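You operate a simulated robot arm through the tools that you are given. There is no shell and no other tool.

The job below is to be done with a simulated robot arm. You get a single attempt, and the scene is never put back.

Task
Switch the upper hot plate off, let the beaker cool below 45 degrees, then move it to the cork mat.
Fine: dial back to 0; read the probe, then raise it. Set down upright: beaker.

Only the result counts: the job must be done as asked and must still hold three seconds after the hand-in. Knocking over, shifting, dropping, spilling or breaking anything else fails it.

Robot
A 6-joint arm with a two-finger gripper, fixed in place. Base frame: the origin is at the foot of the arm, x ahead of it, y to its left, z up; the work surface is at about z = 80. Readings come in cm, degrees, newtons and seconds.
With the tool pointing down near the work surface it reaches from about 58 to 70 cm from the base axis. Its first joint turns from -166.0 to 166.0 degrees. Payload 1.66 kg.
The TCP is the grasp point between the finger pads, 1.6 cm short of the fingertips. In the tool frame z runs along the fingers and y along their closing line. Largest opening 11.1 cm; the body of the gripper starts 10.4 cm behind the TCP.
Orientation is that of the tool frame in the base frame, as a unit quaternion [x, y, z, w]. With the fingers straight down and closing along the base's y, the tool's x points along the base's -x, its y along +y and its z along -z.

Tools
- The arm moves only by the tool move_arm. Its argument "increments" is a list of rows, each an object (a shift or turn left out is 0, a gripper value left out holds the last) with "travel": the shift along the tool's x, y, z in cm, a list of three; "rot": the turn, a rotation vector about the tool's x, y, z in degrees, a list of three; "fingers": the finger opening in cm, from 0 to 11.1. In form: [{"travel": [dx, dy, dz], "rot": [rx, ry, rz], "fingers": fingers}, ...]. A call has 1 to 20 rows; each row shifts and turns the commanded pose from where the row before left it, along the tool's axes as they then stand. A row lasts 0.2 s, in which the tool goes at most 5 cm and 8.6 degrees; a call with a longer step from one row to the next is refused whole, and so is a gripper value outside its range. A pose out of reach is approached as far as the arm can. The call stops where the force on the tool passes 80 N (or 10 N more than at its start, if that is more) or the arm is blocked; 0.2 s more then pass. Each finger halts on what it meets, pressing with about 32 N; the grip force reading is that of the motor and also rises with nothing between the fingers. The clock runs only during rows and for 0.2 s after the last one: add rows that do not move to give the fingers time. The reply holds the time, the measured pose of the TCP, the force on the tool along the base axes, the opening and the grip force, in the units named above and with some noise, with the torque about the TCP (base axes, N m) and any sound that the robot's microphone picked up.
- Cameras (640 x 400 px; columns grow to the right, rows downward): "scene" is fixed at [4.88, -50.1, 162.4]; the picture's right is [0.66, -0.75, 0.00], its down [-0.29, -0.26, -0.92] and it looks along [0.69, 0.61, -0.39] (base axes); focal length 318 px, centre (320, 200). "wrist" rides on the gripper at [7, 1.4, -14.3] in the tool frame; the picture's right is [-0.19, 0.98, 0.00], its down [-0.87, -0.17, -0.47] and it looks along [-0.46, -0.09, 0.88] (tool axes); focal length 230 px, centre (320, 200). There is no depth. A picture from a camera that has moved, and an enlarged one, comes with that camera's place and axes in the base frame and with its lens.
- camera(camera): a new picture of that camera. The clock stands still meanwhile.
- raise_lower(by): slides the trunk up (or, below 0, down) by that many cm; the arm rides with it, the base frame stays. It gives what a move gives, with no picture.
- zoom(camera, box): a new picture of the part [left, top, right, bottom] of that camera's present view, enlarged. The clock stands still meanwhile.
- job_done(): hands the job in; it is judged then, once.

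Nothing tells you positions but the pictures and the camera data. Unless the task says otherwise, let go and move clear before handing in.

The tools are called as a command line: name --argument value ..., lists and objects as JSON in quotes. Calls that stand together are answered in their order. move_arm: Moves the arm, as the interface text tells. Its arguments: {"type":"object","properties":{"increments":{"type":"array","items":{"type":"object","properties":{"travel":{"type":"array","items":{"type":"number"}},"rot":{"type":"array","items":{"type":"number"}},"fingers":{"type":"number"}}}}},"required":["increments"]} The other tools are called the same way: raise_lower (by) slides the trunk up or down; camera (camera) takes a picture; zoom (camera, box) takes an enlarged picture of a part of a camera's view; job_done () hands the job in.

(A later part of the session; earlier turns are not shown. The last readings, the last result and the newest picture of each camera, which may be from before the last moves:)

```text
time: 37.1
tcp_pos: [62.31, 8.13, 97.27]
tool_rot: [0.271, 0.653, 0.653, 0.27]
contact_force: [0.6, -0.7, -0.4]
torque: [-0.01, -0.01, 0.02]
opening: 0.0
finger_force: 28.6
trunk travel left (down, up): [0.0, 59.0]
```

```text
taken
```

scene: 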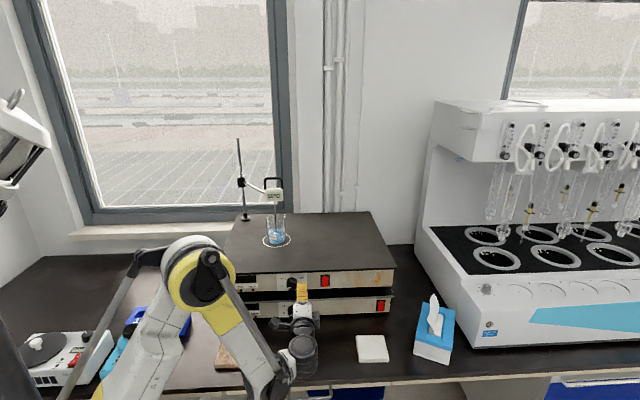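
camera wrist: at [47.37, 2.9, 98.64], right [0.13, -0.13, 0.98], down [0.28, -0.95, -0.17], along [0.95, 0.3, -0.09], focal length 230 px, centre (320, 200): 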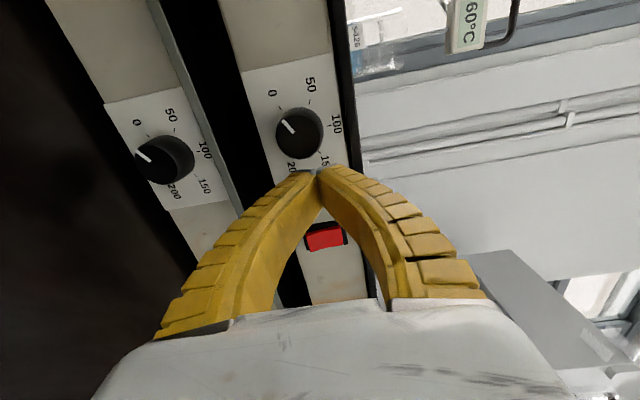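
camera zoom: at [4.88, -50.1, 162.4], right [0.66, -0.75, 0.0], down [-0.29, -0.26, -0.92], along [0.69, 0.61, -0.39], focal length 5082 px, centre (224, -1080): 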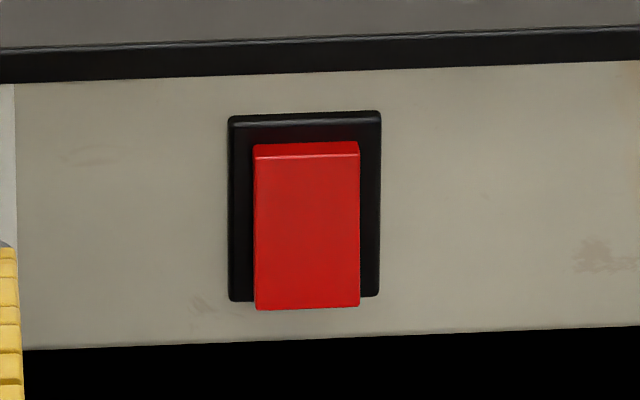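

The rocker has flipped and its bottom now sticks out, like the lower unit. I'll confirm the lamps and dial.

zoom --camera "scene" --box '[220, 255, 340, 325]'

zoom --camera "scene" --box '[220, 130, 320, 260]'

```text
5.33 times, centred on (280, 290) of scene
camera zoom: at [4.88, -50.1, 162.4], right [0.66, -0.75, 0.0], down [-0.29, -0.26, -0.92], along [0.69, 0.61, -0.39], focal length 1694 px, centre (533, -280)
```

zoom: 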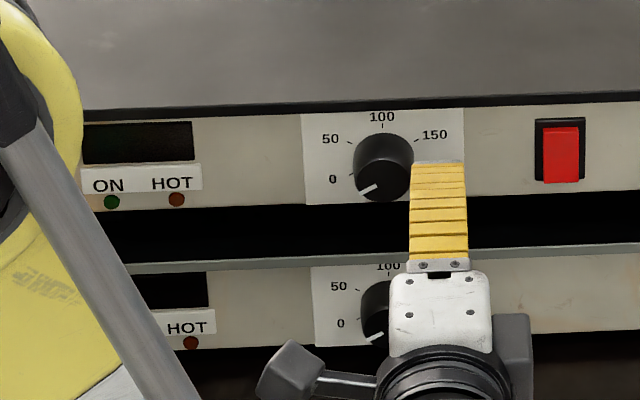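

```text
3.08 times, centred on (270, 195) of scene
camera zoom: at [4.88, -50.1, 162.4], right [0.66, -0.75, 0.0], down [-0.29, -0.26, -0.92], along [0.69, 0.61, -0.39], focal length 977 px, centre (474, 215)
```

zoom: 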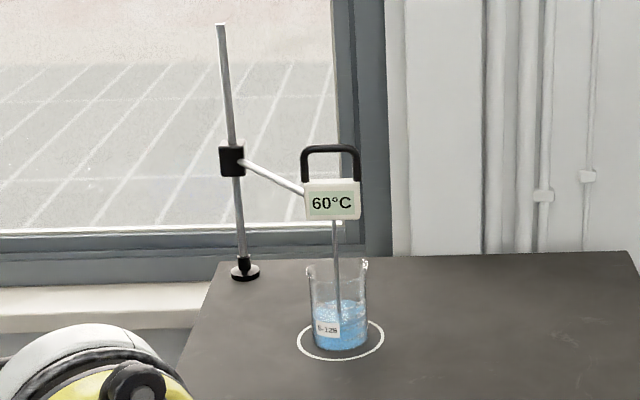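

The upper plate is fully off: lamps dark, dial at 0, rocker off. The probe reads 60 °C and is falling. While it cools I'll rise and line up with the probe handle at a safe distance.

move_arm --increments '[{"travel": [0, 4.5, 0], "fingers": 4}, {"travel": [0, 4.5, 0]}, {"travel": [0, 4.5, 0]}, {"travel": [0, 4.5, 0]}, {"travel": [0, 4.5, 0]}, {"travel": [0, 4.2, 0]}, {"travel": [3, 0, 2]}, {"travel": [3, 0, 3]}, {"travel": [3.3, 0, 3]}, {}]'

camera --camera "wrist"

camera --camera "scene"

```text
time: 39.3
tcp_pos: [61.42, 20.64, 123.63]
tool_rot: [0.27, 0.653, 0.653, 0.27]
contact_force: [0.1, 0.3, -0.1]
torque: [-0.05, 0.01, -0.02]
opening: 4.2
finger_force: 1.8
trunk travel left (down, up): [0.0, 59.0]
```

```text
taken
camera wrist: at [46.53, 15.49, 125.04], right [0.13, -0.13, 0.98], down [0.28, -0.95, -0.17], along [0.95, 0.3, -0.09], focal length 230 px, centre (320, 200)
```

wrist: 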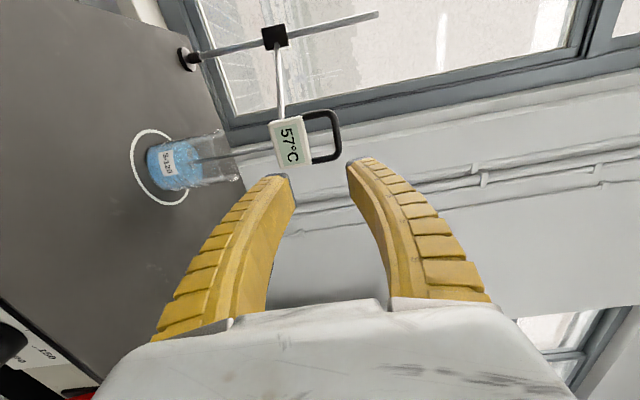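

```text
taken
```

scene: 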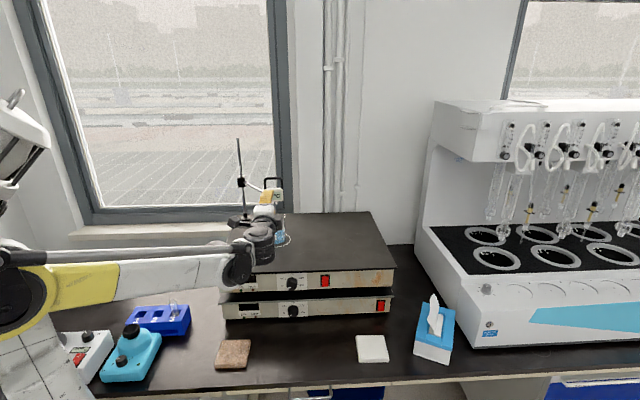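

zoom --camera "wrist" --box '[230, 80, 390, 200]'

zoom --camera "scene" --box '[230, 160, 310, 260]'

```text
3.33 times, centred on (310, 140) of wrist
camera zoom: at [46.53, 15.49, 125.04], right [0.13, -0.13, 0.98], down [0.28, -0.95, -0.17], along [0.95, 0.3, -0.09], focal length 767 px, centre (353, 400)
```

zoom: 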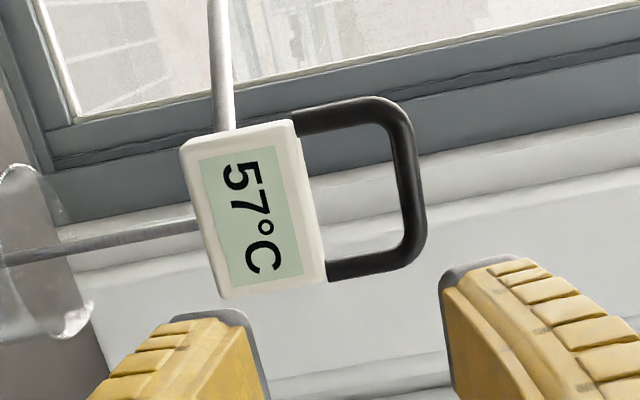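

```text
4.00 times, centred on (270, 210) of scene
camera zoom: at [4.88, -50.1, 162.4], right [0.66, -0.75, 0.0], down [-0.29, -0.26, -0.92], along [0.69, 0.61, -0.39], focal length 1271 px, centre (520, 160)
```

zoom: 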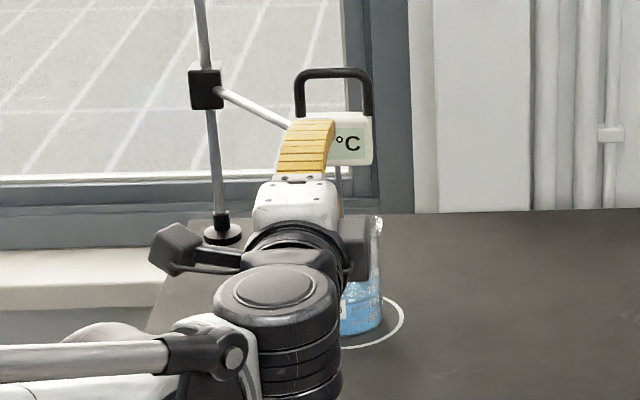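

The probe reads 57 °C. The handle bar is near (74.0, 33.2, 125.7) with a loop about 3.4 cm high below it. I'll pre-position level with the bar and short of it, with the fingers narrowed so the lower one can enter the loop.

move_arm --increments '[{"travel": [0, 2.0, 0], "fingers": 3.0}, {"travel": [0, 0, 4]}, {"travel": [0, 0, 4]}, {"travel": [0, 0, 3]}, {}, {}]'

camera --camera "wrist"

zoom --camera "scene" --box '[230, 160, 310, 260]'

```text
time: 40.7
tcp_pos: [69.18, 28.24, 125.81]
tool_rot: [0.27, 0.653, 0.653, 0.271]
contact_force: [-0.2, -0.3, 1.0]
torque: [0.0, -0.02, -0.02]
opening: 3.26
finger_force: 1.4
trunk travel left (down, up): [0.0, 59.0]
```

```text
taken
camera wrist: at [54.19, 23.13, 127.28], right [0.13, -0.13, 0.98], down [0.28, -0.95, -0.17], along [0.95, 0.3, -0.09], focal length 230 px, centre (320, 200)
```

wrist: 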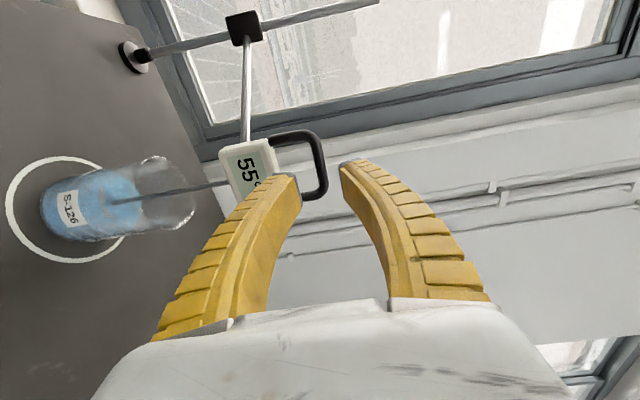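

```text
4.00 times, centred on (270, 210) of scene
camera zoom: at [4.88, -50.1, 162.4], right [0.66, -0.75, 0.0], down [-0.29, -0.26, -0.92], along [0.69, 0.61, -0.39], focal length 1271 px, centre (520, 160)
```

zoom: 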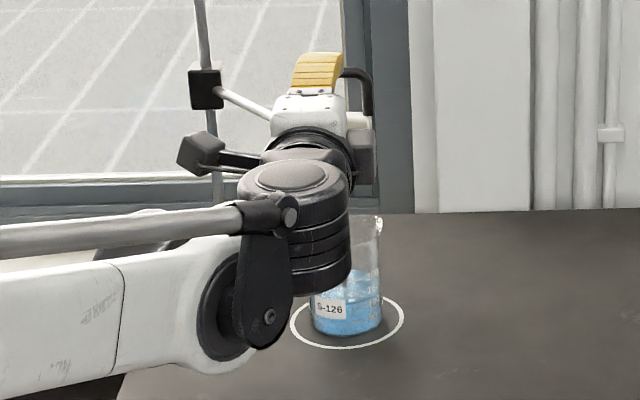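

The bar sits between the fingertips and the display ("55") is still legible. I'll wait here while the beaker cools.

move_arm --increments '[{}, {}, {}, {}, {}, {}, {}, {}, {}, {}, {}, {}, {}, {}, {}, {}, {}, {}, {}, {}]'

move_arm --increments '[{}, {}, {}, {}, {}, {}, {}, {}, {}, {}, {}, {}, {}, {}, {}, {}, {}, {}, {}, {}]'

zoom --camera "wrist" --box '[210, 110, 370, 230]'

```text
time: 44.9
tcp_pos: [69.17, 28.35, 125.95]
tool_rot: [0.27, 0.653, 0.654, 0.27]
contact_force: [-0.1, -0.5, -0.6]
torque: [-0.01, -0.02, -0.02]
opening: 3.29
finger_force: 1.8
trunk travel left (down, up): [0.0, 59.0]
```

```text
time: 49.1
tcp_pos: [69.25, 28.3, 125.87]
tool_rot: [0.271, 0.653, 0.653, 0.271]
contact_force: [-0.3, -1.2, -0.5]
torque: [0.01, -0.01, 0.02]
opening: 3.26
finger_force: 2.1
trunk travel left (down, up): [0.0, 59.0]
```

```text
3.33 times, centred on (290, 170) of wrist
camera zoom: at [54.19, 23.13, 127.27], right [0.13, -0.13, 0.98], down [0.28, -0.95, -0.17], along [0.95, 0.3, -0.09], focal length 767 px, centre (420, 300)
```

zoom: 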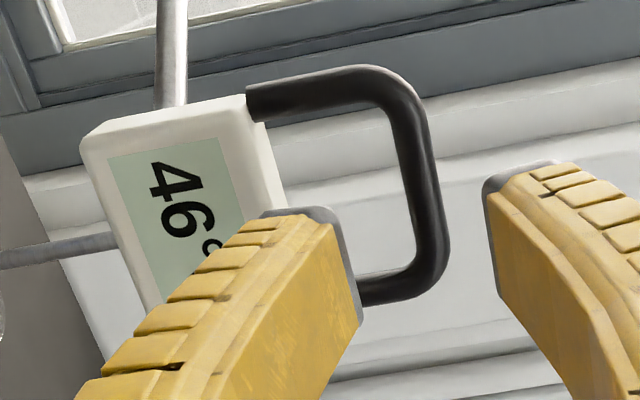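

46 °C now. I'll wait a bit longer to get clear margin below 45.

move_arm --increments '[{}, {}, {}, {}, {}, {}, {}, {}, {}, {}, {}, {}, {}, {}, {}, {}, {}, {}, {}, {}]'

move_arm --increments '[{}, {}, {}, {}, {}, {}, {}, {}, {}, {}, {}, {}, {}, {}, {}, {}, {}, {}, {}, {}]'

zoom --camera "wrist" --box '[210, 110, 370, 230]'

```text
time: 53.3
tcp_pos: [69.26, 28.32, 125.92]
tool_rot: [0.271, 0.654, 0.653, 0.271]
contact_force: [0.4, -0.6, 0.0]
torque: [0.0, -0.03, 0.02]
opening: 3.26
finger_force: 2.0
trunk travel left (down, up): [0.0, 59.0]
```

```text
time: 57.5
tcp_pos: [69.07, 28.37, 125.92]
tool_rot: [0.271, 0.653, 0.653, 0.271]
contact_force: [-1.0, -0.2, 0.2]
torque: [0.0, 0.03, -0.03]
opening: 3.27
finger_force: 2.1
trunk travel left (down, up): [0.0, 59.0]
```

```text
3.33 times, centred on (290, 170) of wrist
camera zoom: at [54.19, 23.13, 127.27], right [0.13, -0.13, 0.98], down [0.28, -0.95, -0.17], along [0.95, 0.3, -0.09], focal length 767 px, centre (420, 300)
```

zoom: 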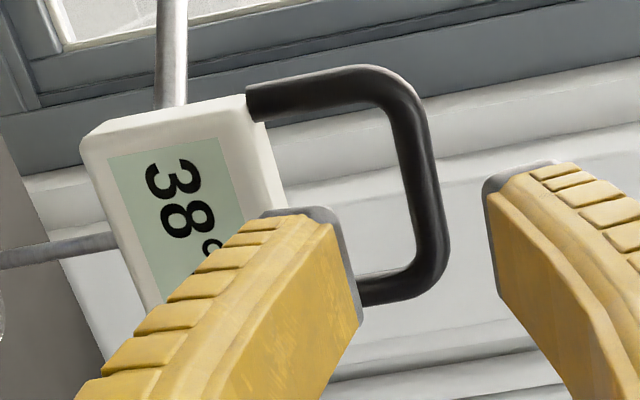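

The probe reads 38 °C, clearly below 45. Now I'll advance to take the handle bar.

move_arm --increments '[{"travel": [0, 0, 2.5]}, {"travel": [0, 0, 2.5]}, {}]'

zoom --camera "wrist" --box '[210, 90, 410, 240]'

zoom --camera "scene" --box '[230, 160, 310, 260]'

```text
time: 58.3
tcp_pos: [72.79, 32.01, 125.86]
tool_rot: [0.27, 0.654, 0.653, 0.27]
contact_force: [0.7, 0.6, 0.6]
torque: [-0.03, -0.02, -0.02]
opening: 3.25
finger_force: 1.5
trunk travel left (down, up): [0.0, 59.0]
```

```text
2.67 times, centred on (310, 165) of wrist
camera zoom: at [57.8, 26.82, 127.19], right [0.13, -0.13, 0.98], down [0.28, -0.95, -0.17], along [0.95, 0.3, -0.09], focal length 614 px, centre (347, 293)
```

zoom: 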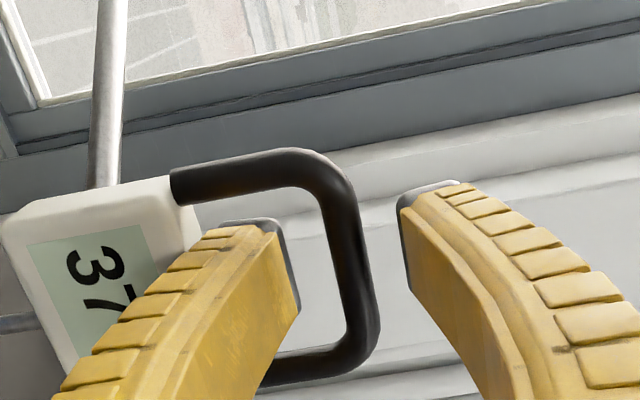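

```text
4.00 times, centred on (270, 210) of scene
camera zoom: at [4.88, -50.1, 162.4], right [0.66, -0.75, 0.0], down [-0.29, -0.26, -0.92], along [0.69, 0.61, -0.39], focal length 1271 px, centre (520, 160)
```

zoom: 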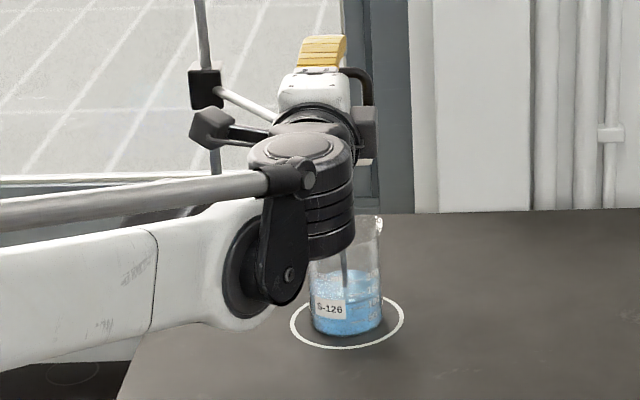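

The lower finger is lined up with the loop and the bar is centred between the fingers. I'll advance the last 1.8 cm.

move_arm --increments '[{"travel": [0, 0, 1]}, {"travel": [0, 0, 0.8]}, {}]'

zoom --camera "wrist" --box '[210, 90, 410, 240]'

```text
time: 59.1
tcp_pos: [74.02, 33.2, 125.78]
tool_rot: [0.271, 0.653, 0.654, 0.271]
contact_force: [-0.6, -2.0, 3.9]
torque: [-0.12, 0.05, 0.01]
opening: 3.01
finger_force: 0.7
trunk travel left (down, up): [0.0, 59.0]
```

```text
2.67 times, centred on (310, 165) of wrist
camera zoom: at [59.02, 28.05, 127.15], right [0.13, -0.13, 0.98], down [0.28, -0.95, -0.17], along [0.95, 0.3, -0.09], focal length 614 px, centre (347, 293)
```

zoom: 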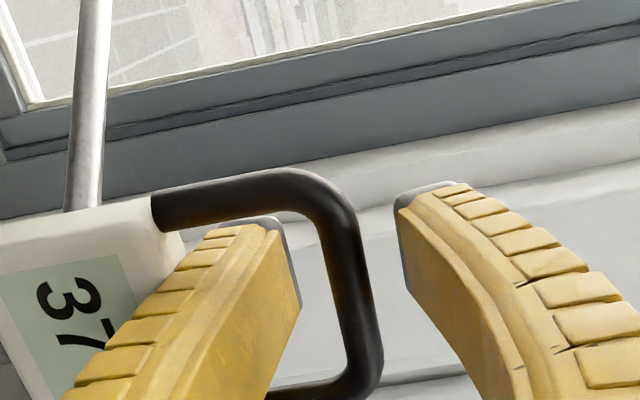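

There's a light touch (4 N up), probably the lower finger on the box top. I'll lift 0.4 cm and then close on the bar.

move_arm --increments '[{"travel": [0, 0.4, 0]}, {"fingers": 0}, {}, {}, {}]'

zoom --camera "wrist" --box '[210, 90, 410, 240]'

```text
time: 60.3
tcp_pos: [74.0, 33.39, 126.1]
tool_rot: [0.27, 0.654, 0.653, 0.269]
contact_force: [2.5, 4.7, -2.4]
torque: [0.09, 0.06, -0.01]
opening: 0.62
finger_force: 29.3
trunk travel left (down, up): [0.0, 59.0]
```

```text
2.67 times, centred on (310, 165) of wrist
camera zoom: at [59.08, 28.16, 127.49], right [0.13, -0.13, 0.98], down [0.28, -0.95, -0.17], along [0.95, 0.3, -0.09], focal length 614 px, centre (347, 293)
```

zoom: 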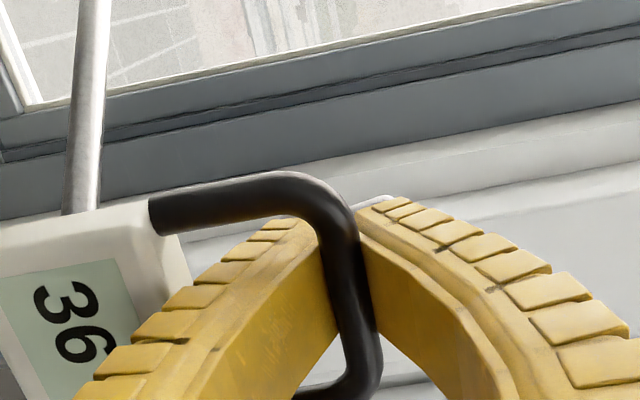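

The bar is gripped and the display shows 36 °C. I'll raise the probe straight up.

move_arm --increments '[{"travel": [0, 0.6, 0]}, {"travel": [0, 0.8, 0]}, {"travel": [0, 0.8, 0]}, {"travel": [0, 0.8, 0]}, {}]'

camera --camera "scene"

zoom --camera "scene" --box '[220, 130, 320, 260]'

```text
time: 61.5
tcp_pos: [74.02, 33.32, 129.14]
tool_rot: [0.271, 0.654, 0.653, 0.269]
contact_force: [3.8, 6.7, -3.1]
torque: [0.11, 0.01, 0.08]
opening: 0.59
finger_force: 29.3
trunk travel left (down, up): [0.0, 59.0]
```

```text
taken
```

scene: 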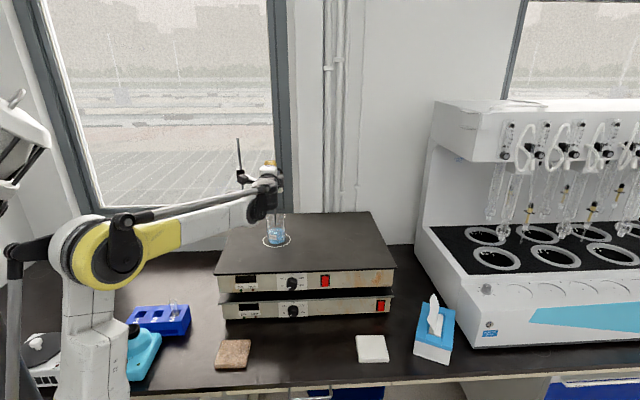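

```text
3.08 times, centred on (270, 195) of scene
camera zoom: at [4.88, -50.1, 162.4], right [0.66, -0.75, 0.0], down [-0.29, -0.26, -0.92], along [0.69, 0.61, -0.39], focal length 977 px, centre (474, 215)
```

zoom: 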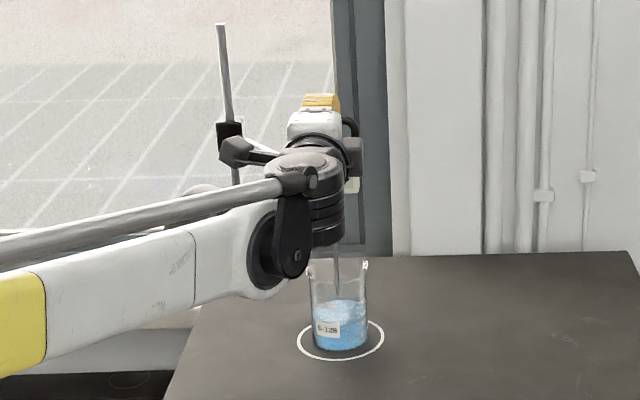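

The clamp slides smoothly up the rod, so I'll keep raising.

move_arm --increments '[{"travel": [0, 0.9, 0]}, {"travel": [0, 0.9, 0]}, {"travel": [0, 0.9, 0]}, {"travel": [0, 0.9, 0]}, {"travel": [0, 0.9, 0]}, {"travel": [0, 0.9, 0]}, {"travel": [0, 0.9, 0]}, {"travel": [0, 0.9, 0]}, {"travel": [0, 0.9, 0]}, {}]'

zoom --camera "scene" --box '[220, 130, 320, 260]'

camera --camera "wrist"

```text
time: 63.7
tcp_pos: [73.93, 33.33, 137.15]
tool_rot: [0.27, 0.654, 0.653, 0.271]
contact_force: [3.7, 7.5, -2.3]
torque: [0.09, 0.01, 0.12]
opening: 0.6
finger_force: 29.5
trunk travel left (down, up): [0.0, 59.0]
```

```text
3.08 times, centred on (270, 195) of scene
camera zoom: at [4.88, -50.1, 162.4], right [0.66, -0.75, 0.0], down [-0.29, -0.26, -0.92], along [0.69, 0.61, -0.39], focal length 977 px, centre (474, 215)
```

zoom: 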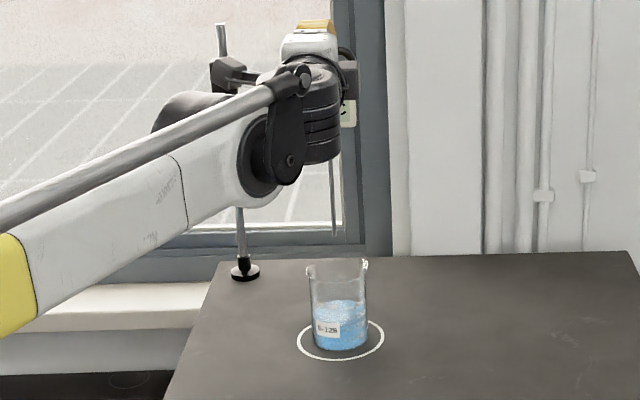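

```text
taken
camera wrist: at [59.08, 28.14, 138.5], right [0.14, -0.13, 0.98], down [0.28, -0.95, -0.17], along [0.95, 0.3, -0.09], focal length 230 px, centre (320, 200)
```

wrist: 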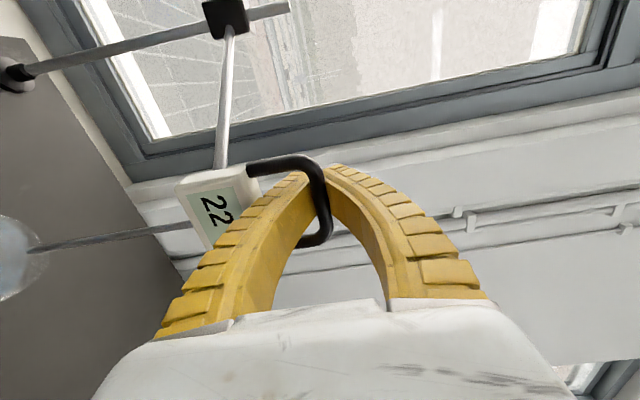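

The probe tip is out, about 4 cm above the rim, and the display now shows air temperature. I'll raise it slightly more, open just enough to clear the bar and back out.

move_arm --increments '[{"travel": [0, 0.9, 0]}, {"travel": [0, 0.9, 0]}, {}, {"fingers": 2.0}, {}, {}]'

camera --camera "wrist"

zoom --camera "scene" --box '[220, 130, 320, 260]'

```text
time: 65.1
tcp_pos: [73.87, 33.25, 138.87]
tool_rot: [0.272, 0.653, 0.653, 0.27]
contact_force: [0.7, -0.1, -0.2]
torque: [-0.04, 0.02, 0.02]
opening: 2.32
finger_force: 2.4
trunk travel left (down, up): [0.0, 59.0]
```

```text
taken
camera wrist: at [59.01, 28.04, 140.33], right [0.13, -0.13, 0.98], down [0.28, -0.95, -0.17], along [0.95, 0.3, -0.09], focal length 230 px, centre (320, 200)
```

wrist: 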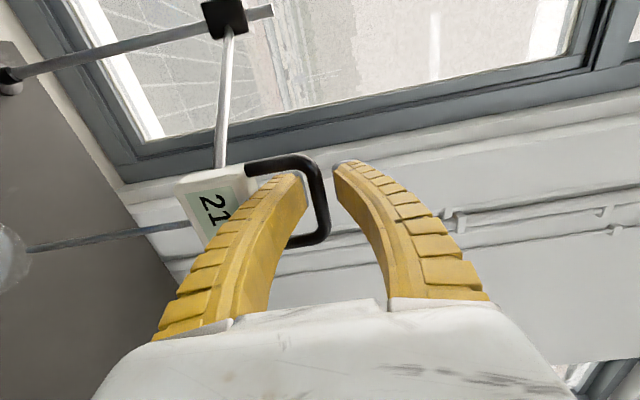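

```text
3.08 times, centred on (270, 195) of scene
camera zoom: at [4.88, -50.1, 162.4], right [0.66, -0.75, 0.0], down [-0.29, -0.26, -0.92], along [0.69, 0.61, -0.39], focal length 977 px, centre (474, 215)
```

zoom: 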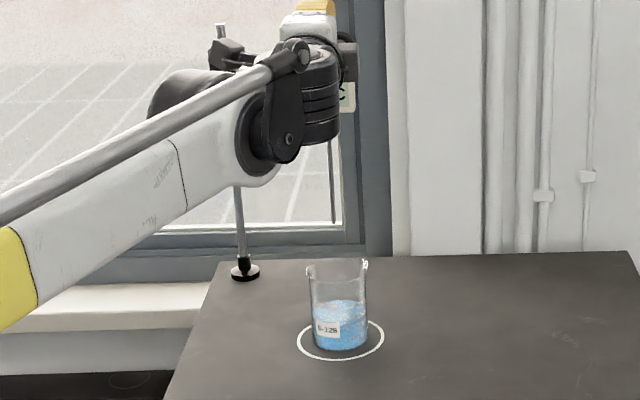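

The probe stays up by itself. I'll withdraw straight back out of the loop.

move_arm --increments '[{"travel": [0, 0, -1.5]}, {"travel": [0, 0, -2.5]}, {"travel": [0, 0, -4]}, {"travel": [0, 0, -4.5]}, {"travel": [0, 0, -4.5]}, {}]'

camera --camera "wrist"

camera --camera "scene"

```text
time: 66.5
tcp_pos: [61.61, 21.04, 139.13]
tool_rot: [0.27, 0.653, 0.654, 0.271]
contact_force: [-1.0, -0.3, 0.2]
torque: [-0.03, 0.03, -0.02]
opening: 2.3
finger_force: 2.6
trunk travel left (down, up): [0.0, 59.0]
```

```text
taken
camera wrist: at [46.77, 15.82, 140.44], right [0.13, -0.13, 0.98], down [0.28, -0.95, -0.17], along [0.95, 0.3, -0.09], focal length 230 px, centre (320, 200)
```

wrist: 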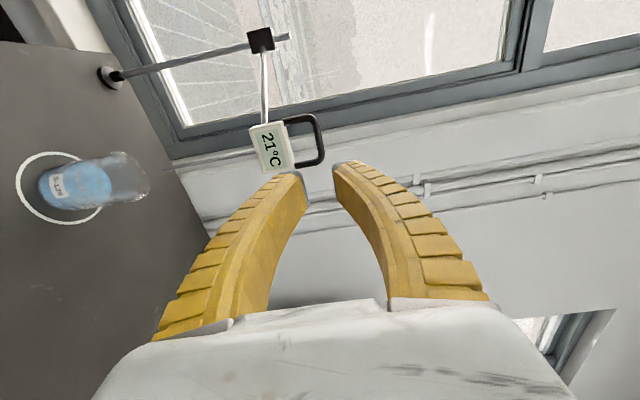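

```text
taken
```

scene: 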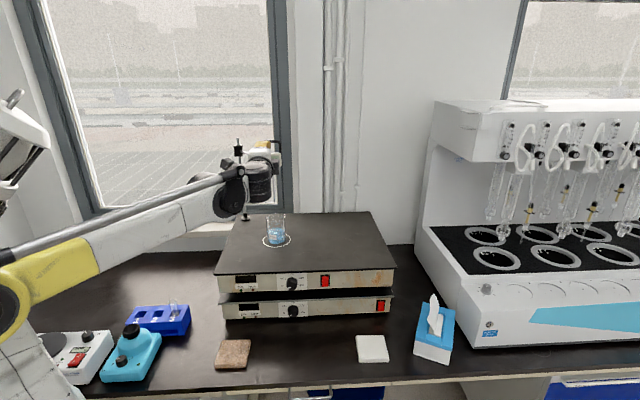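

The probe is parked up. For the beaker I'll use a grip pitched about 40° down, which reaches both the plate and the near mat, so I'll roll back, pitch and open the fingers here in free space.

move_arm --increments '[{"rot": [0, 0, 8.2], "fingers": 11.1}, {"rot": [0, 0, 8.2]}, {"rot": [0, 0, 8.2]}, {"rot": [0, 0, 8.2]}, {"rot": [0, 0, 8.2]}, {"rot": [0, 0, 8.2]}, {"rot": [0, 0, 8.2]}, {"rot": [0, 0, 8.2]}, {"rot": [0, 0, 8.2]}, {"rot": [0, 0, 8.2]}, {"rot": [0, 0, 8]}, {"rot": [0, -8, 0]}, {"rot": [0, -8, 0]}, {"rot": [0, -8, 0]}, {"rot": [0, -8, 0]}, {"rot": [0, -8, 0]}, {}]'

camera --camera "wrist"

camera --camera "scene"

```text
time: 70.1
tcp_pos: [62.03, 21.29, 139.05]
tool_rot: [0.837, 0.347, 0.39, -0.162]
contact_force: [0.7, 0.3, -0.6]
torque: [0.02, -0.04, 0.01]
opening: 11.08
finger_force: 0.1
trunk travel left (down, up): [0.0, 59.0]
```

```text
taken
camera wrist: at [58.44, 15.67, 153.57], right [0.61, -0.78, -0.15], down [-0.77, -0.53, -0.36], along [0.2, 0.33, -0.92], focal length 230 px, centre (320, 200)
```

wrist: 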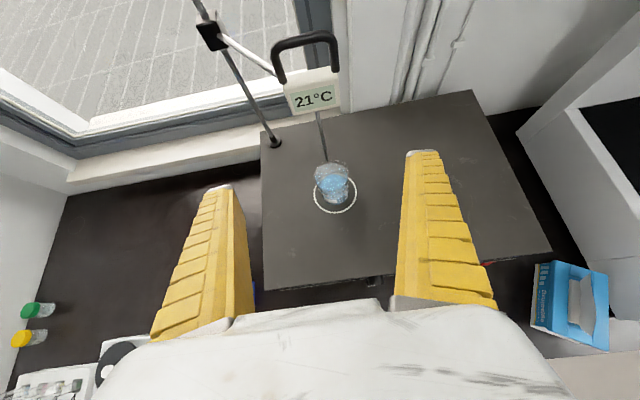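

```text
taken
```

scene: 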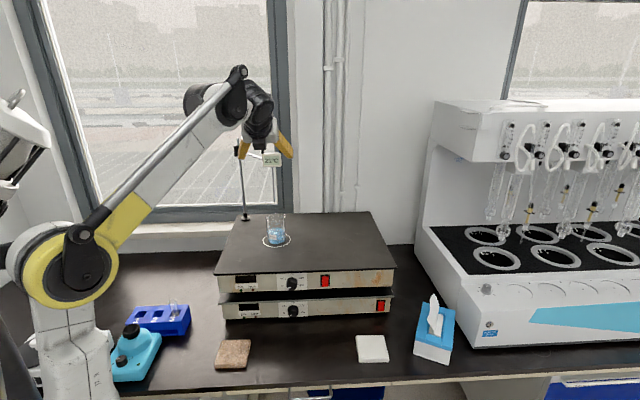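

The pitch is 40° and the beaker is confirmed at about (73.1, 32.2). I'll descend in front of it to grasp height, z≈105.

move_arm --increments '[{"travel": [-3.05, 0.1, 2.975]}, {"travel": [-3.05, 0.1, 2.975]}, {"travel": [-3.05, 0, 2.975]}, {"travel": [-3.05, 0, 2.975]}, {"travel": [-3.05, 0, 2.975]}, {"travel": [-3.05, 0, 2.975]}, {"travel": [-3.05, 0, 2.975]}, {"travel": [-3.05, 0, 2.975]}, {}]'

camera --camera "wrist"

camera --camera "scene"

```text
time: 72.1
tcp_pos: [63.81, 23.13, 104.83]
tool_rot: [0.838, 0.346, 0.39, -0.161]
contact_force: [-0.4, -0.5, 0.5]
torque: [-0.02, 0.0, 0.01]
opening: 11.08
finger_force: 0.1
trunk travel left (down, up): [0.0, 59.0]
```

```text
taken
camera wrist: at [60.34, 17.54, 119.46], right [0.61, -0.78, -0.15], down [-0.77, -0.53, -0.36], along [0.2, 0.33, -0.92], focal length 230 px, centre (320, 200)
```

wrist: 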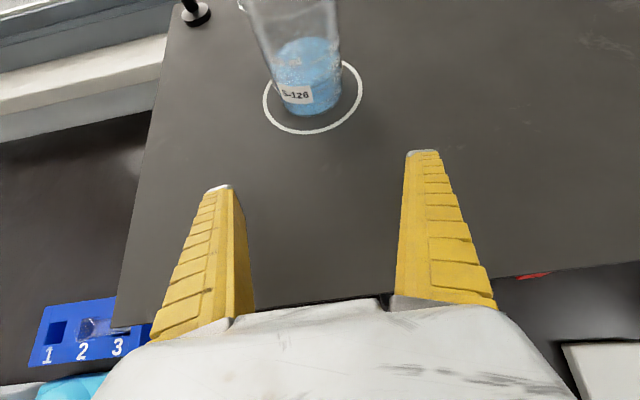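

```text
taken
```

scene: 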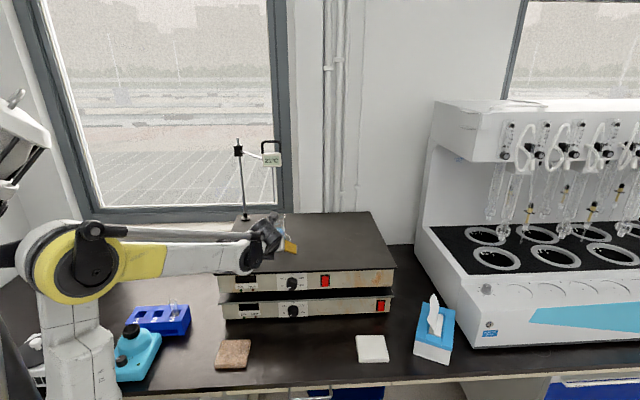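

The beaker is straight ahead, about 13 cm away and nearly centred. I'll advance horizontally, first 8 cm.

move_arm --increments '[{"travel": [1.286, 0.2, 1.532]}, {"travel": [1.286, 0, 1.532]}, {"travel": [1.286, 0, 1.532]}, {"travel": [1.286, 0, 1.532]}, {}]'

camera --camera "wrist"

zoom --camera "scene" --box '[220, 130, 340, 270]'

```text
time: 73.3
tcp_pos: [69.62, 28.41, 105.15]
tool_rot: [0.837, 0.347, 0.39, -0.162]
contact_force: [0.9, 0.0, 0.5]
torque: [0.01, -0.01, -0.01]
opening: 11.07
finger_force: 0.1
trunk travel left (down, up): [0.0, 59.0]
```

```text
taken
camera wrist: at [66.13, 22.91, 119.57], right [0.61, -0.78, -0.15], down [-0.77, -0.53, -0.36], along [0.2, 0.33, -0.92], focal length 230 px, centre (320, 200)
```

wrist: 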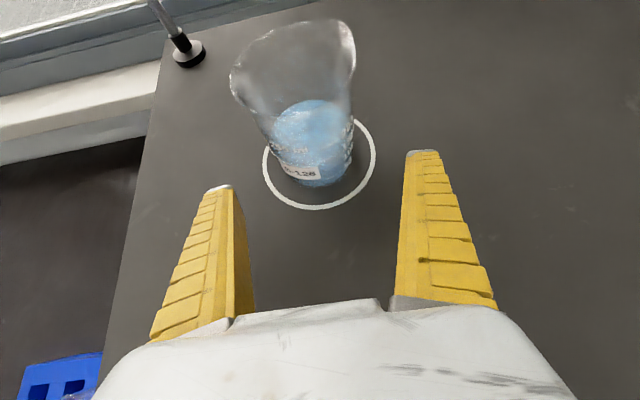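

```text
2.86 times, centred on (280, 200) of scene
camera zoom: at [4.88, -50.1, 162.4], right [0.66, -0.75, 0.0], down [-0.29, -0.26, -0.92], along [0.69, 0.61, -0.39], focal length 908 px, centre (434, 200)
```

zoom: 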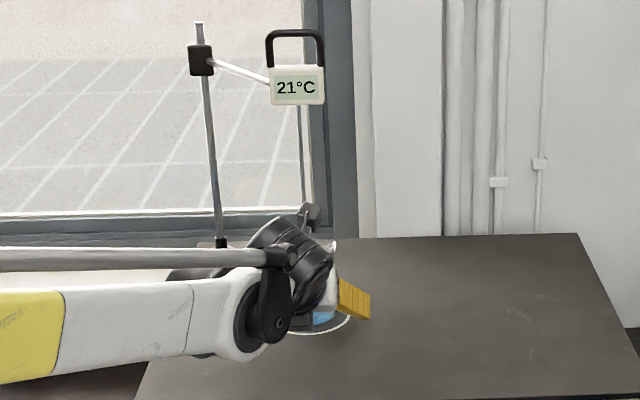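

Well centred, so I'll advance the last 5.2 cm slowly.

move_arm --increments '[{"travel": [0.836, -0.05, 0.996]}, {"travel": [0.836, 0, 0.996]}, {"travel": [0.836, 0, 0.996]}, {"travel": [0.836, 0, 0.996]}, {}]'

camera --camera "wrist"

zoom --camera "scene" --box '[220, 130, 340, 270]'

```text
time: 74.5
tcp_pos: [73.42, 32.12, 105.13]
tool_rot: [0.837, 0.348, 0.39, -0.163]
contact_force: [-0.7, -0.7, -0.7]
torque: [-0.02, 0.01, 0.02]
opening: 11.11
finger_force: 0.1
trunk travel left (down, up): [0.0, 59.0]
```

```text
taken
camera wrist: at [69.79, 26.7, 119.57], right [0.61, -0.78, -0.15], down [-0.77, -0.53, -0.36], along [0.2, 0.33, -0.92], focal length 230 px, centre (320, 200)
```

wrist: 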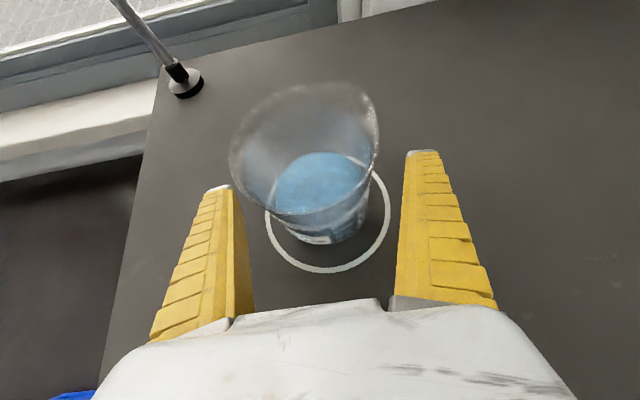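

```text
2.86 times, centred on (280, 200) of scene
camera zoom: at [4.88, -50.1, 162.4], right [0.66, -0.75, 0.0], down [-0.29, -0.26, -0.92], along [0.69, 0.61, -0.39], focal length 908 px, centre (434, 200)
```

zoom: 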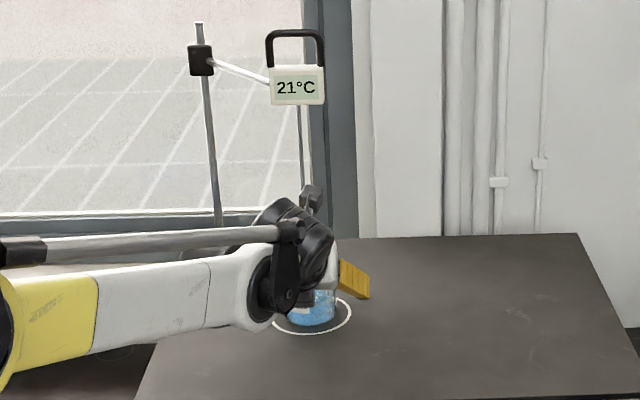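

The beaker sits centred between the pads. I'll close gently onto it.

move_arm --increments '[{"fingers": 9}, {"fingers": 8}, {"fingers": 7}, {"fingers": 6}, {"fingers": 5}, {}, {}]'

camera --camera "wrist"

```text
time: 76.1
tcp_pos: [73.31, 32.21, 105.08]
tool_rot: [0.837, 0.348, 0.39, -0.161]
contact_force: [-1.0, -0.8, 0.3]
torque: [0.01, 0.06, 0.0]
opening: 6.55
finger_force: 32.7
trunk travel left (down, up): [0.0, 59.0]
```

```text
taken
camera wrist: at [69.77, 26.67, 119.59], right [0.61, -0.78, -0.15], down [-0.77, -0.53, -0.36], along [0.2, 0.33, -0.92], focal length 230 px, centre (320, 200)
```

wrist: 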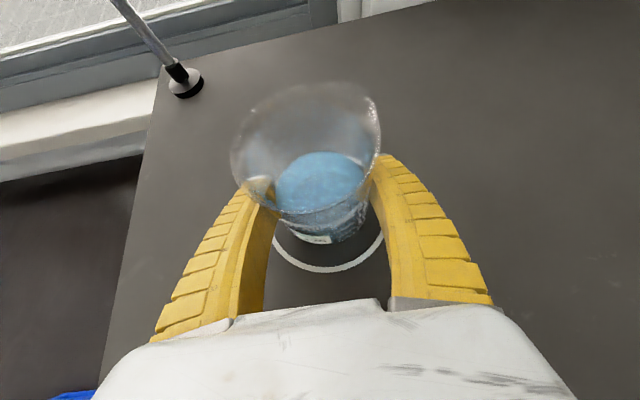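

The beaker is gripped (opening 6.55 cm, 33 N). I'll lift it slightly, staying below the probe tip, and check it is held.

move_arm --increments '[{"travel": [0.306, 0, -0.257]}, {"travel": [0.46, 0, -0.386]}, {"travel": [0.46, 0, -0.386]}, {"travel": [0.306, 0, -0.257]}, {}]'

zoom --camera "scene" --box '[220, 130, 340, 270]'

camera --camera "wrist"

```text
time: 77.3
tcp_pos: [73.31, 32.15, 107.09]
tool_rot: [0.837, 0.348, 0.391, -0.162]
contact_force: [-0.7, 0.0, 0.9]
torque: [0.03, -0.01, 0.0]
opening: 6.51
finger_force: 32.1
trunk travel left (down, up): [0.0, 59.0]
```

```text
2.86 times, centred on (280, 200) of scene
camera zoom: at [4.88, -50.1, 162.4], right [0.66, -0.75, 0.0], down [-0.29, -0.26, -0.92], along [0.69, 0.61, -0.39], focal length 908 px, centre (434, 200)
```

zoom: 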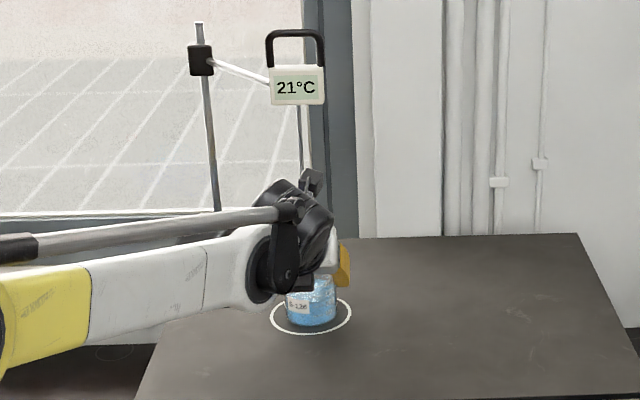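

```text
taken
camera wrist: at [69.79, 26.62, 121.66], right [0.61, -0.78, -0.15], down [-0.77, -0.53, -0.36], along [0.2, 0.33, -0.92], focal length 230 px, centre (320, 200)
```

wrist: 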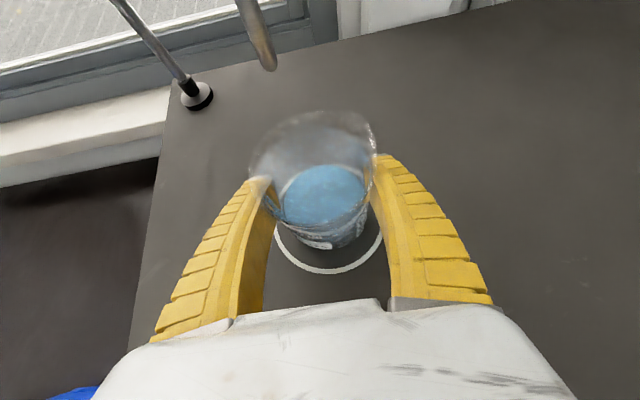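

From the wrist view the beaker seems to have stayed on the plate while the fingers slid up. I'll look closely.

zoom --camera "wrist" --box '[220, 90, 420, 280]'

zoom --camera "scene" --box '[250, 205, 310, 260]'

```text
2.11 times, centred on (320, 185) of wrist
camera zoom: at [69.79, 26.62, 121.66], right [0.61, -0.78, -0.15], down [-0.77, -0.53, -0.36], along [0.2, 0.33, -0.92], focal length 484 px, centre (320, 232)
```

zoom: 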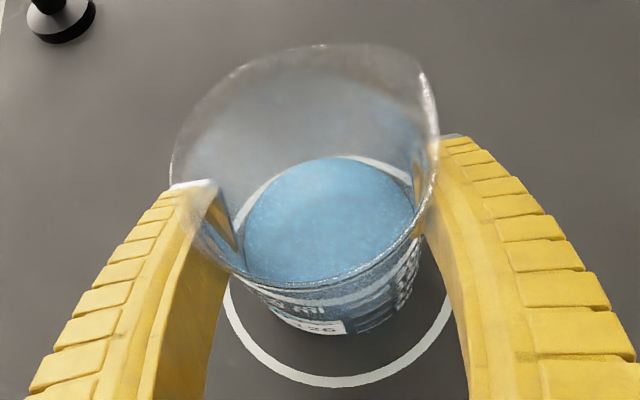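

```text
7.27 times, centred on (280, 232) of scene
camera zoom: at [4.88, -50.1, 162.4], right [0.66, -0.75, 0.0], down [-0.29, -0.26, -0.92], along [0.69, 0.61, -0.39], focal length 2310 px, centre (611, -36)
```

zoom: 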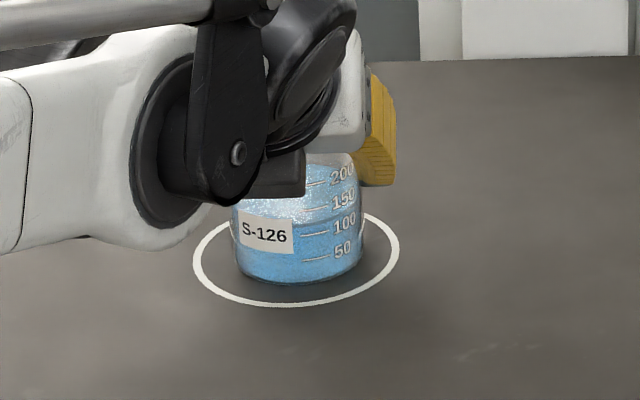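

The base is still on the ring, so the grip slipped. I'll test with a tiny lift to feel what load the fingers carry.

move_arm --increments '[{"travel": [0.306, 0, -0.257]}]'

zoom --camera "scene" --box '[250, 205, 310, 260]'

zoom --camera "wrist" --box '[220, 90, 420, 280]'

```text
time: 77.7
tcp_pos: [73.35, 32.17, 107.41]
tool_rot: [0.837, 0.347, 0.39, -0.162]
contact_force: [-0.3, 0.7, -2.6]
torque: [-0.02, 0.01, -0.01]
opening: 6.5
finger_force: 31.9
trunk travel left (down, up): [0.0, 59.0]
```

```text
7.27 times, centred on (280, 232) of scene
camera zoom: at [4.88, -50.1, 162.4], right [0.66, -0.75, 0.0], down [-0.29, -0.26, -0.92], along [0.69, 0.61, -0.39], focal length 2310 px, centre (611, -36)
```

zoom: 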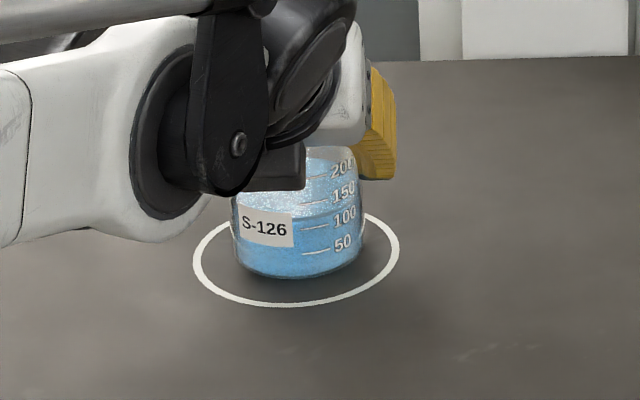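

```text
2.11 times, centred on (320, 185) of wrist
camera zoom: at [69.84, 26.64, 122.01], right [0.61, -0.78, -0.15], down [-0.77, -0.53, -0.36], along [0.2, 0.33, -0.92], focal length 484 px, centre (320, 232)
```

zoom: 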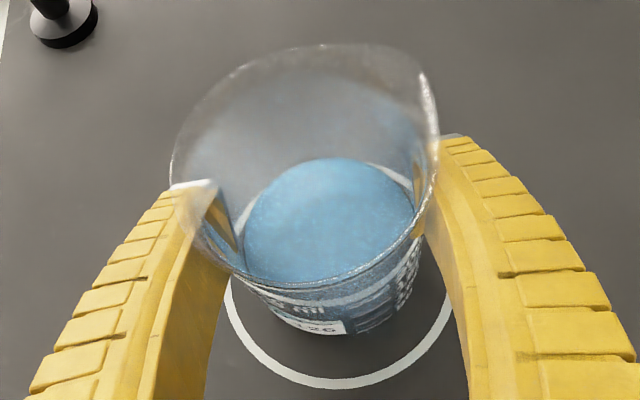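

This time the beaker rose with the fingers and the tool carries about 2.6 N. I'll hold for a moment to see whether it creeps.

move_arm --increments '[{}, {}, {}, {}, {}, {}, {}, {}, {}, {}]'

zoom --camera "scene" --box '[250, 205, 310, 260]'

zoom --camera "wrist" --box '[220, 90, 420, 280]'

```text
time: 79.9
tcp_pos: [73.31, 32.15, 107.41]
tool_rot: [0.837, 0.347, 0.391, -0.162]
contact_force: [0.2, -0.4, -1.1]
torque: [0.0, 0.03, -0.01]
opening: 6.53
finger_force: 32.2
trunk travel left (down, up): [0.0, 59.0]
```

```text
7.27 times, centred on (280, 232) of scene
camera zoom: at [4.88, -50.1, 162.4], right [0.66, -0.75, 0.0], down [-0.29, -0.26, -0.92], along [0.69, 0.61, -0.39], focal length 2310 px, centre (611, -36)
```

zoom: 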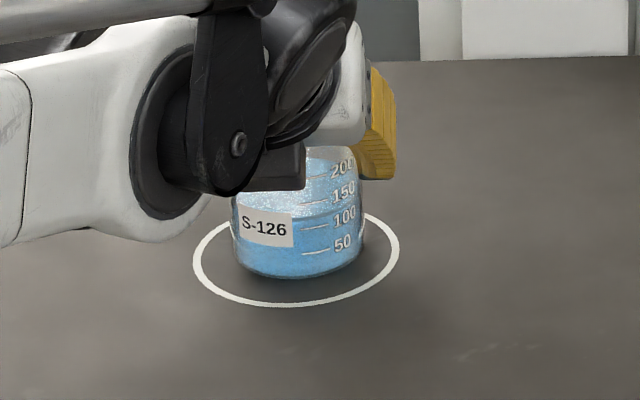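

```text
2.11 times, centred on (320, 185) of wrist
camera zoom: at [69.84, 26.64, 122.01], right [0.61, -0.78, -0.15], down [-0.77, -0.53, -0.36], along [0.2, 0.33, -0.92], focal length 484 px, centre (320, 232)
```

zoom: 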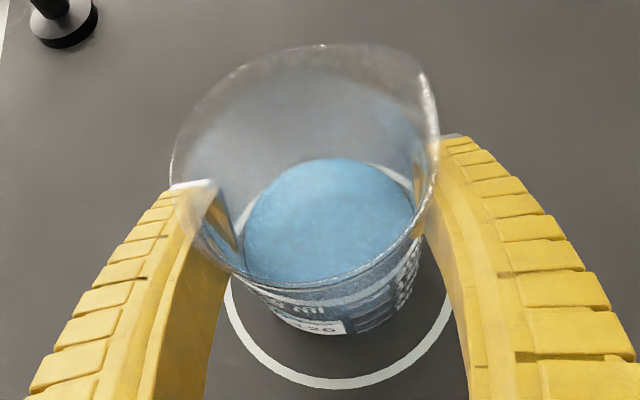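

No creep. I'll lift another centimetre slowly and check again.

move_arm --increments '[{"travel": [0.19, 0, -0.16]}, {"travel": [0.19, 0, -0.16]}, {"travel": [0.19, 0, -0.16]}, {"travel": [0.19, 0, -0.16]}, {}]'

zoom --camera "scene" --box '[250, 205, 310, 260]'

zoom --camera "wrist" --box '[220, 40, 420, 230]'

```text
time: 81.1
tcp_pos: [73.31, 32.18, 108.37]
tool_rot: [0.837, 0.347, 0.39, -0.162]
contact_force: [0.3, 0.7, -3.3]
torque: [-0.02, 0.0, 0.01]
opening: 6.48
finger_force: 31.9
trunk travel left (down, up): [0.0, 59.0]
```

```text
7.27 times, centred on (280, 232) of scene
camera zoom: at [4.88, -50.1, 162.4], right [0.66, -0.75, 0.0], down [-0.29, -0.26, -0.92], along [0.69, 0.61, -0.39], focal length 2310 px, centre (611, -36)
```

zoom: 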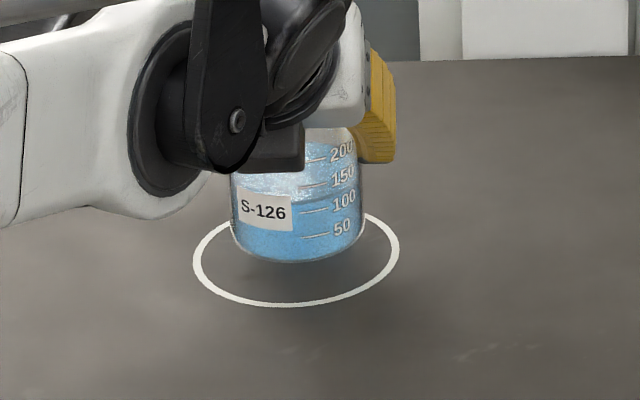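

```text
2.11 times, centred on (320, 135) of wrist
camera zoom: at [69.84, 26.62, 122.97], right [0.61, -0.78, -0.15], down [-0.77, -0.53, -0.36], along [0.2, 0.33, -0.92], focal length 484 px, centre (320, 337)
```

zoom: 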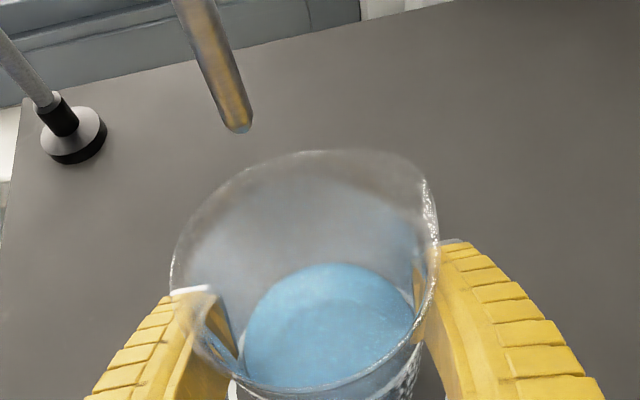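

The beaker is securely off the plate by about 1.3 cm and upright. I'll draw it straight back from under the probe at low speed, keeping the height.

move_arm --increments '[{"travel": [-0.257, 0, -0.306]}, {"travel": [-0.386, 0, -0.46]}, {"travel": [-0.514, 0, -0.613]}, {"travel": [-0.643, 0, -0.766]}, {"travel": [-0.643, 0, -0.766]}, {"travel": [-0.643, 0, -0.766]}, {"travel": [-0.643, 0, -0.766]}, {"travel": [-0.643, 0, -0.766]}, {"travel": [-0.643, 0, -0.766]}, {"travel": [-0.643, 0, -0.766]}, {"travel": [-0.643, 0, -0.766]}, {"travel": [-0.643, 0, -0.766]}, {"travel": [-0.514, 0, -0.613]}, {"travel": [-0.386, 0, -0.46]}, {"travel": [-0.257, 0, -0.306]}, {}]'

camera --camera "scene"

camera --camera "wrist"

```text
time: 84.5
tcp_pos: [64.41, 23.18, 108.4]
tool_rot: [0.837, 0.347, 0.391, -0.162]
contact_force: [0.5, -1.0, -2.4]
torque: [0.0, 0.03, 0.01]
opening: 6.49
finger_force: 31.7
trunk travel left (down, up): [0.0, 59.0]
```

```text
taken
```

scene: 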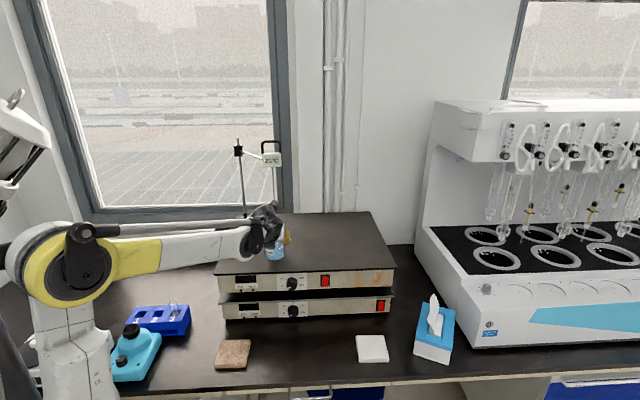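

```text
taken
camera wrist: at [60.89, 17.57, 123.01], right [0.61, -0.78, -0.15], down [-0.77, -0.53, -0.36], along [0.2, 0.33, -0.92], focal length 230 px, centre (320, 200)
```

wrist: 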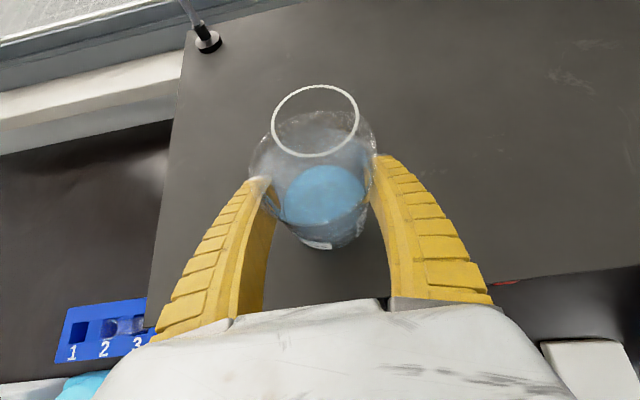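

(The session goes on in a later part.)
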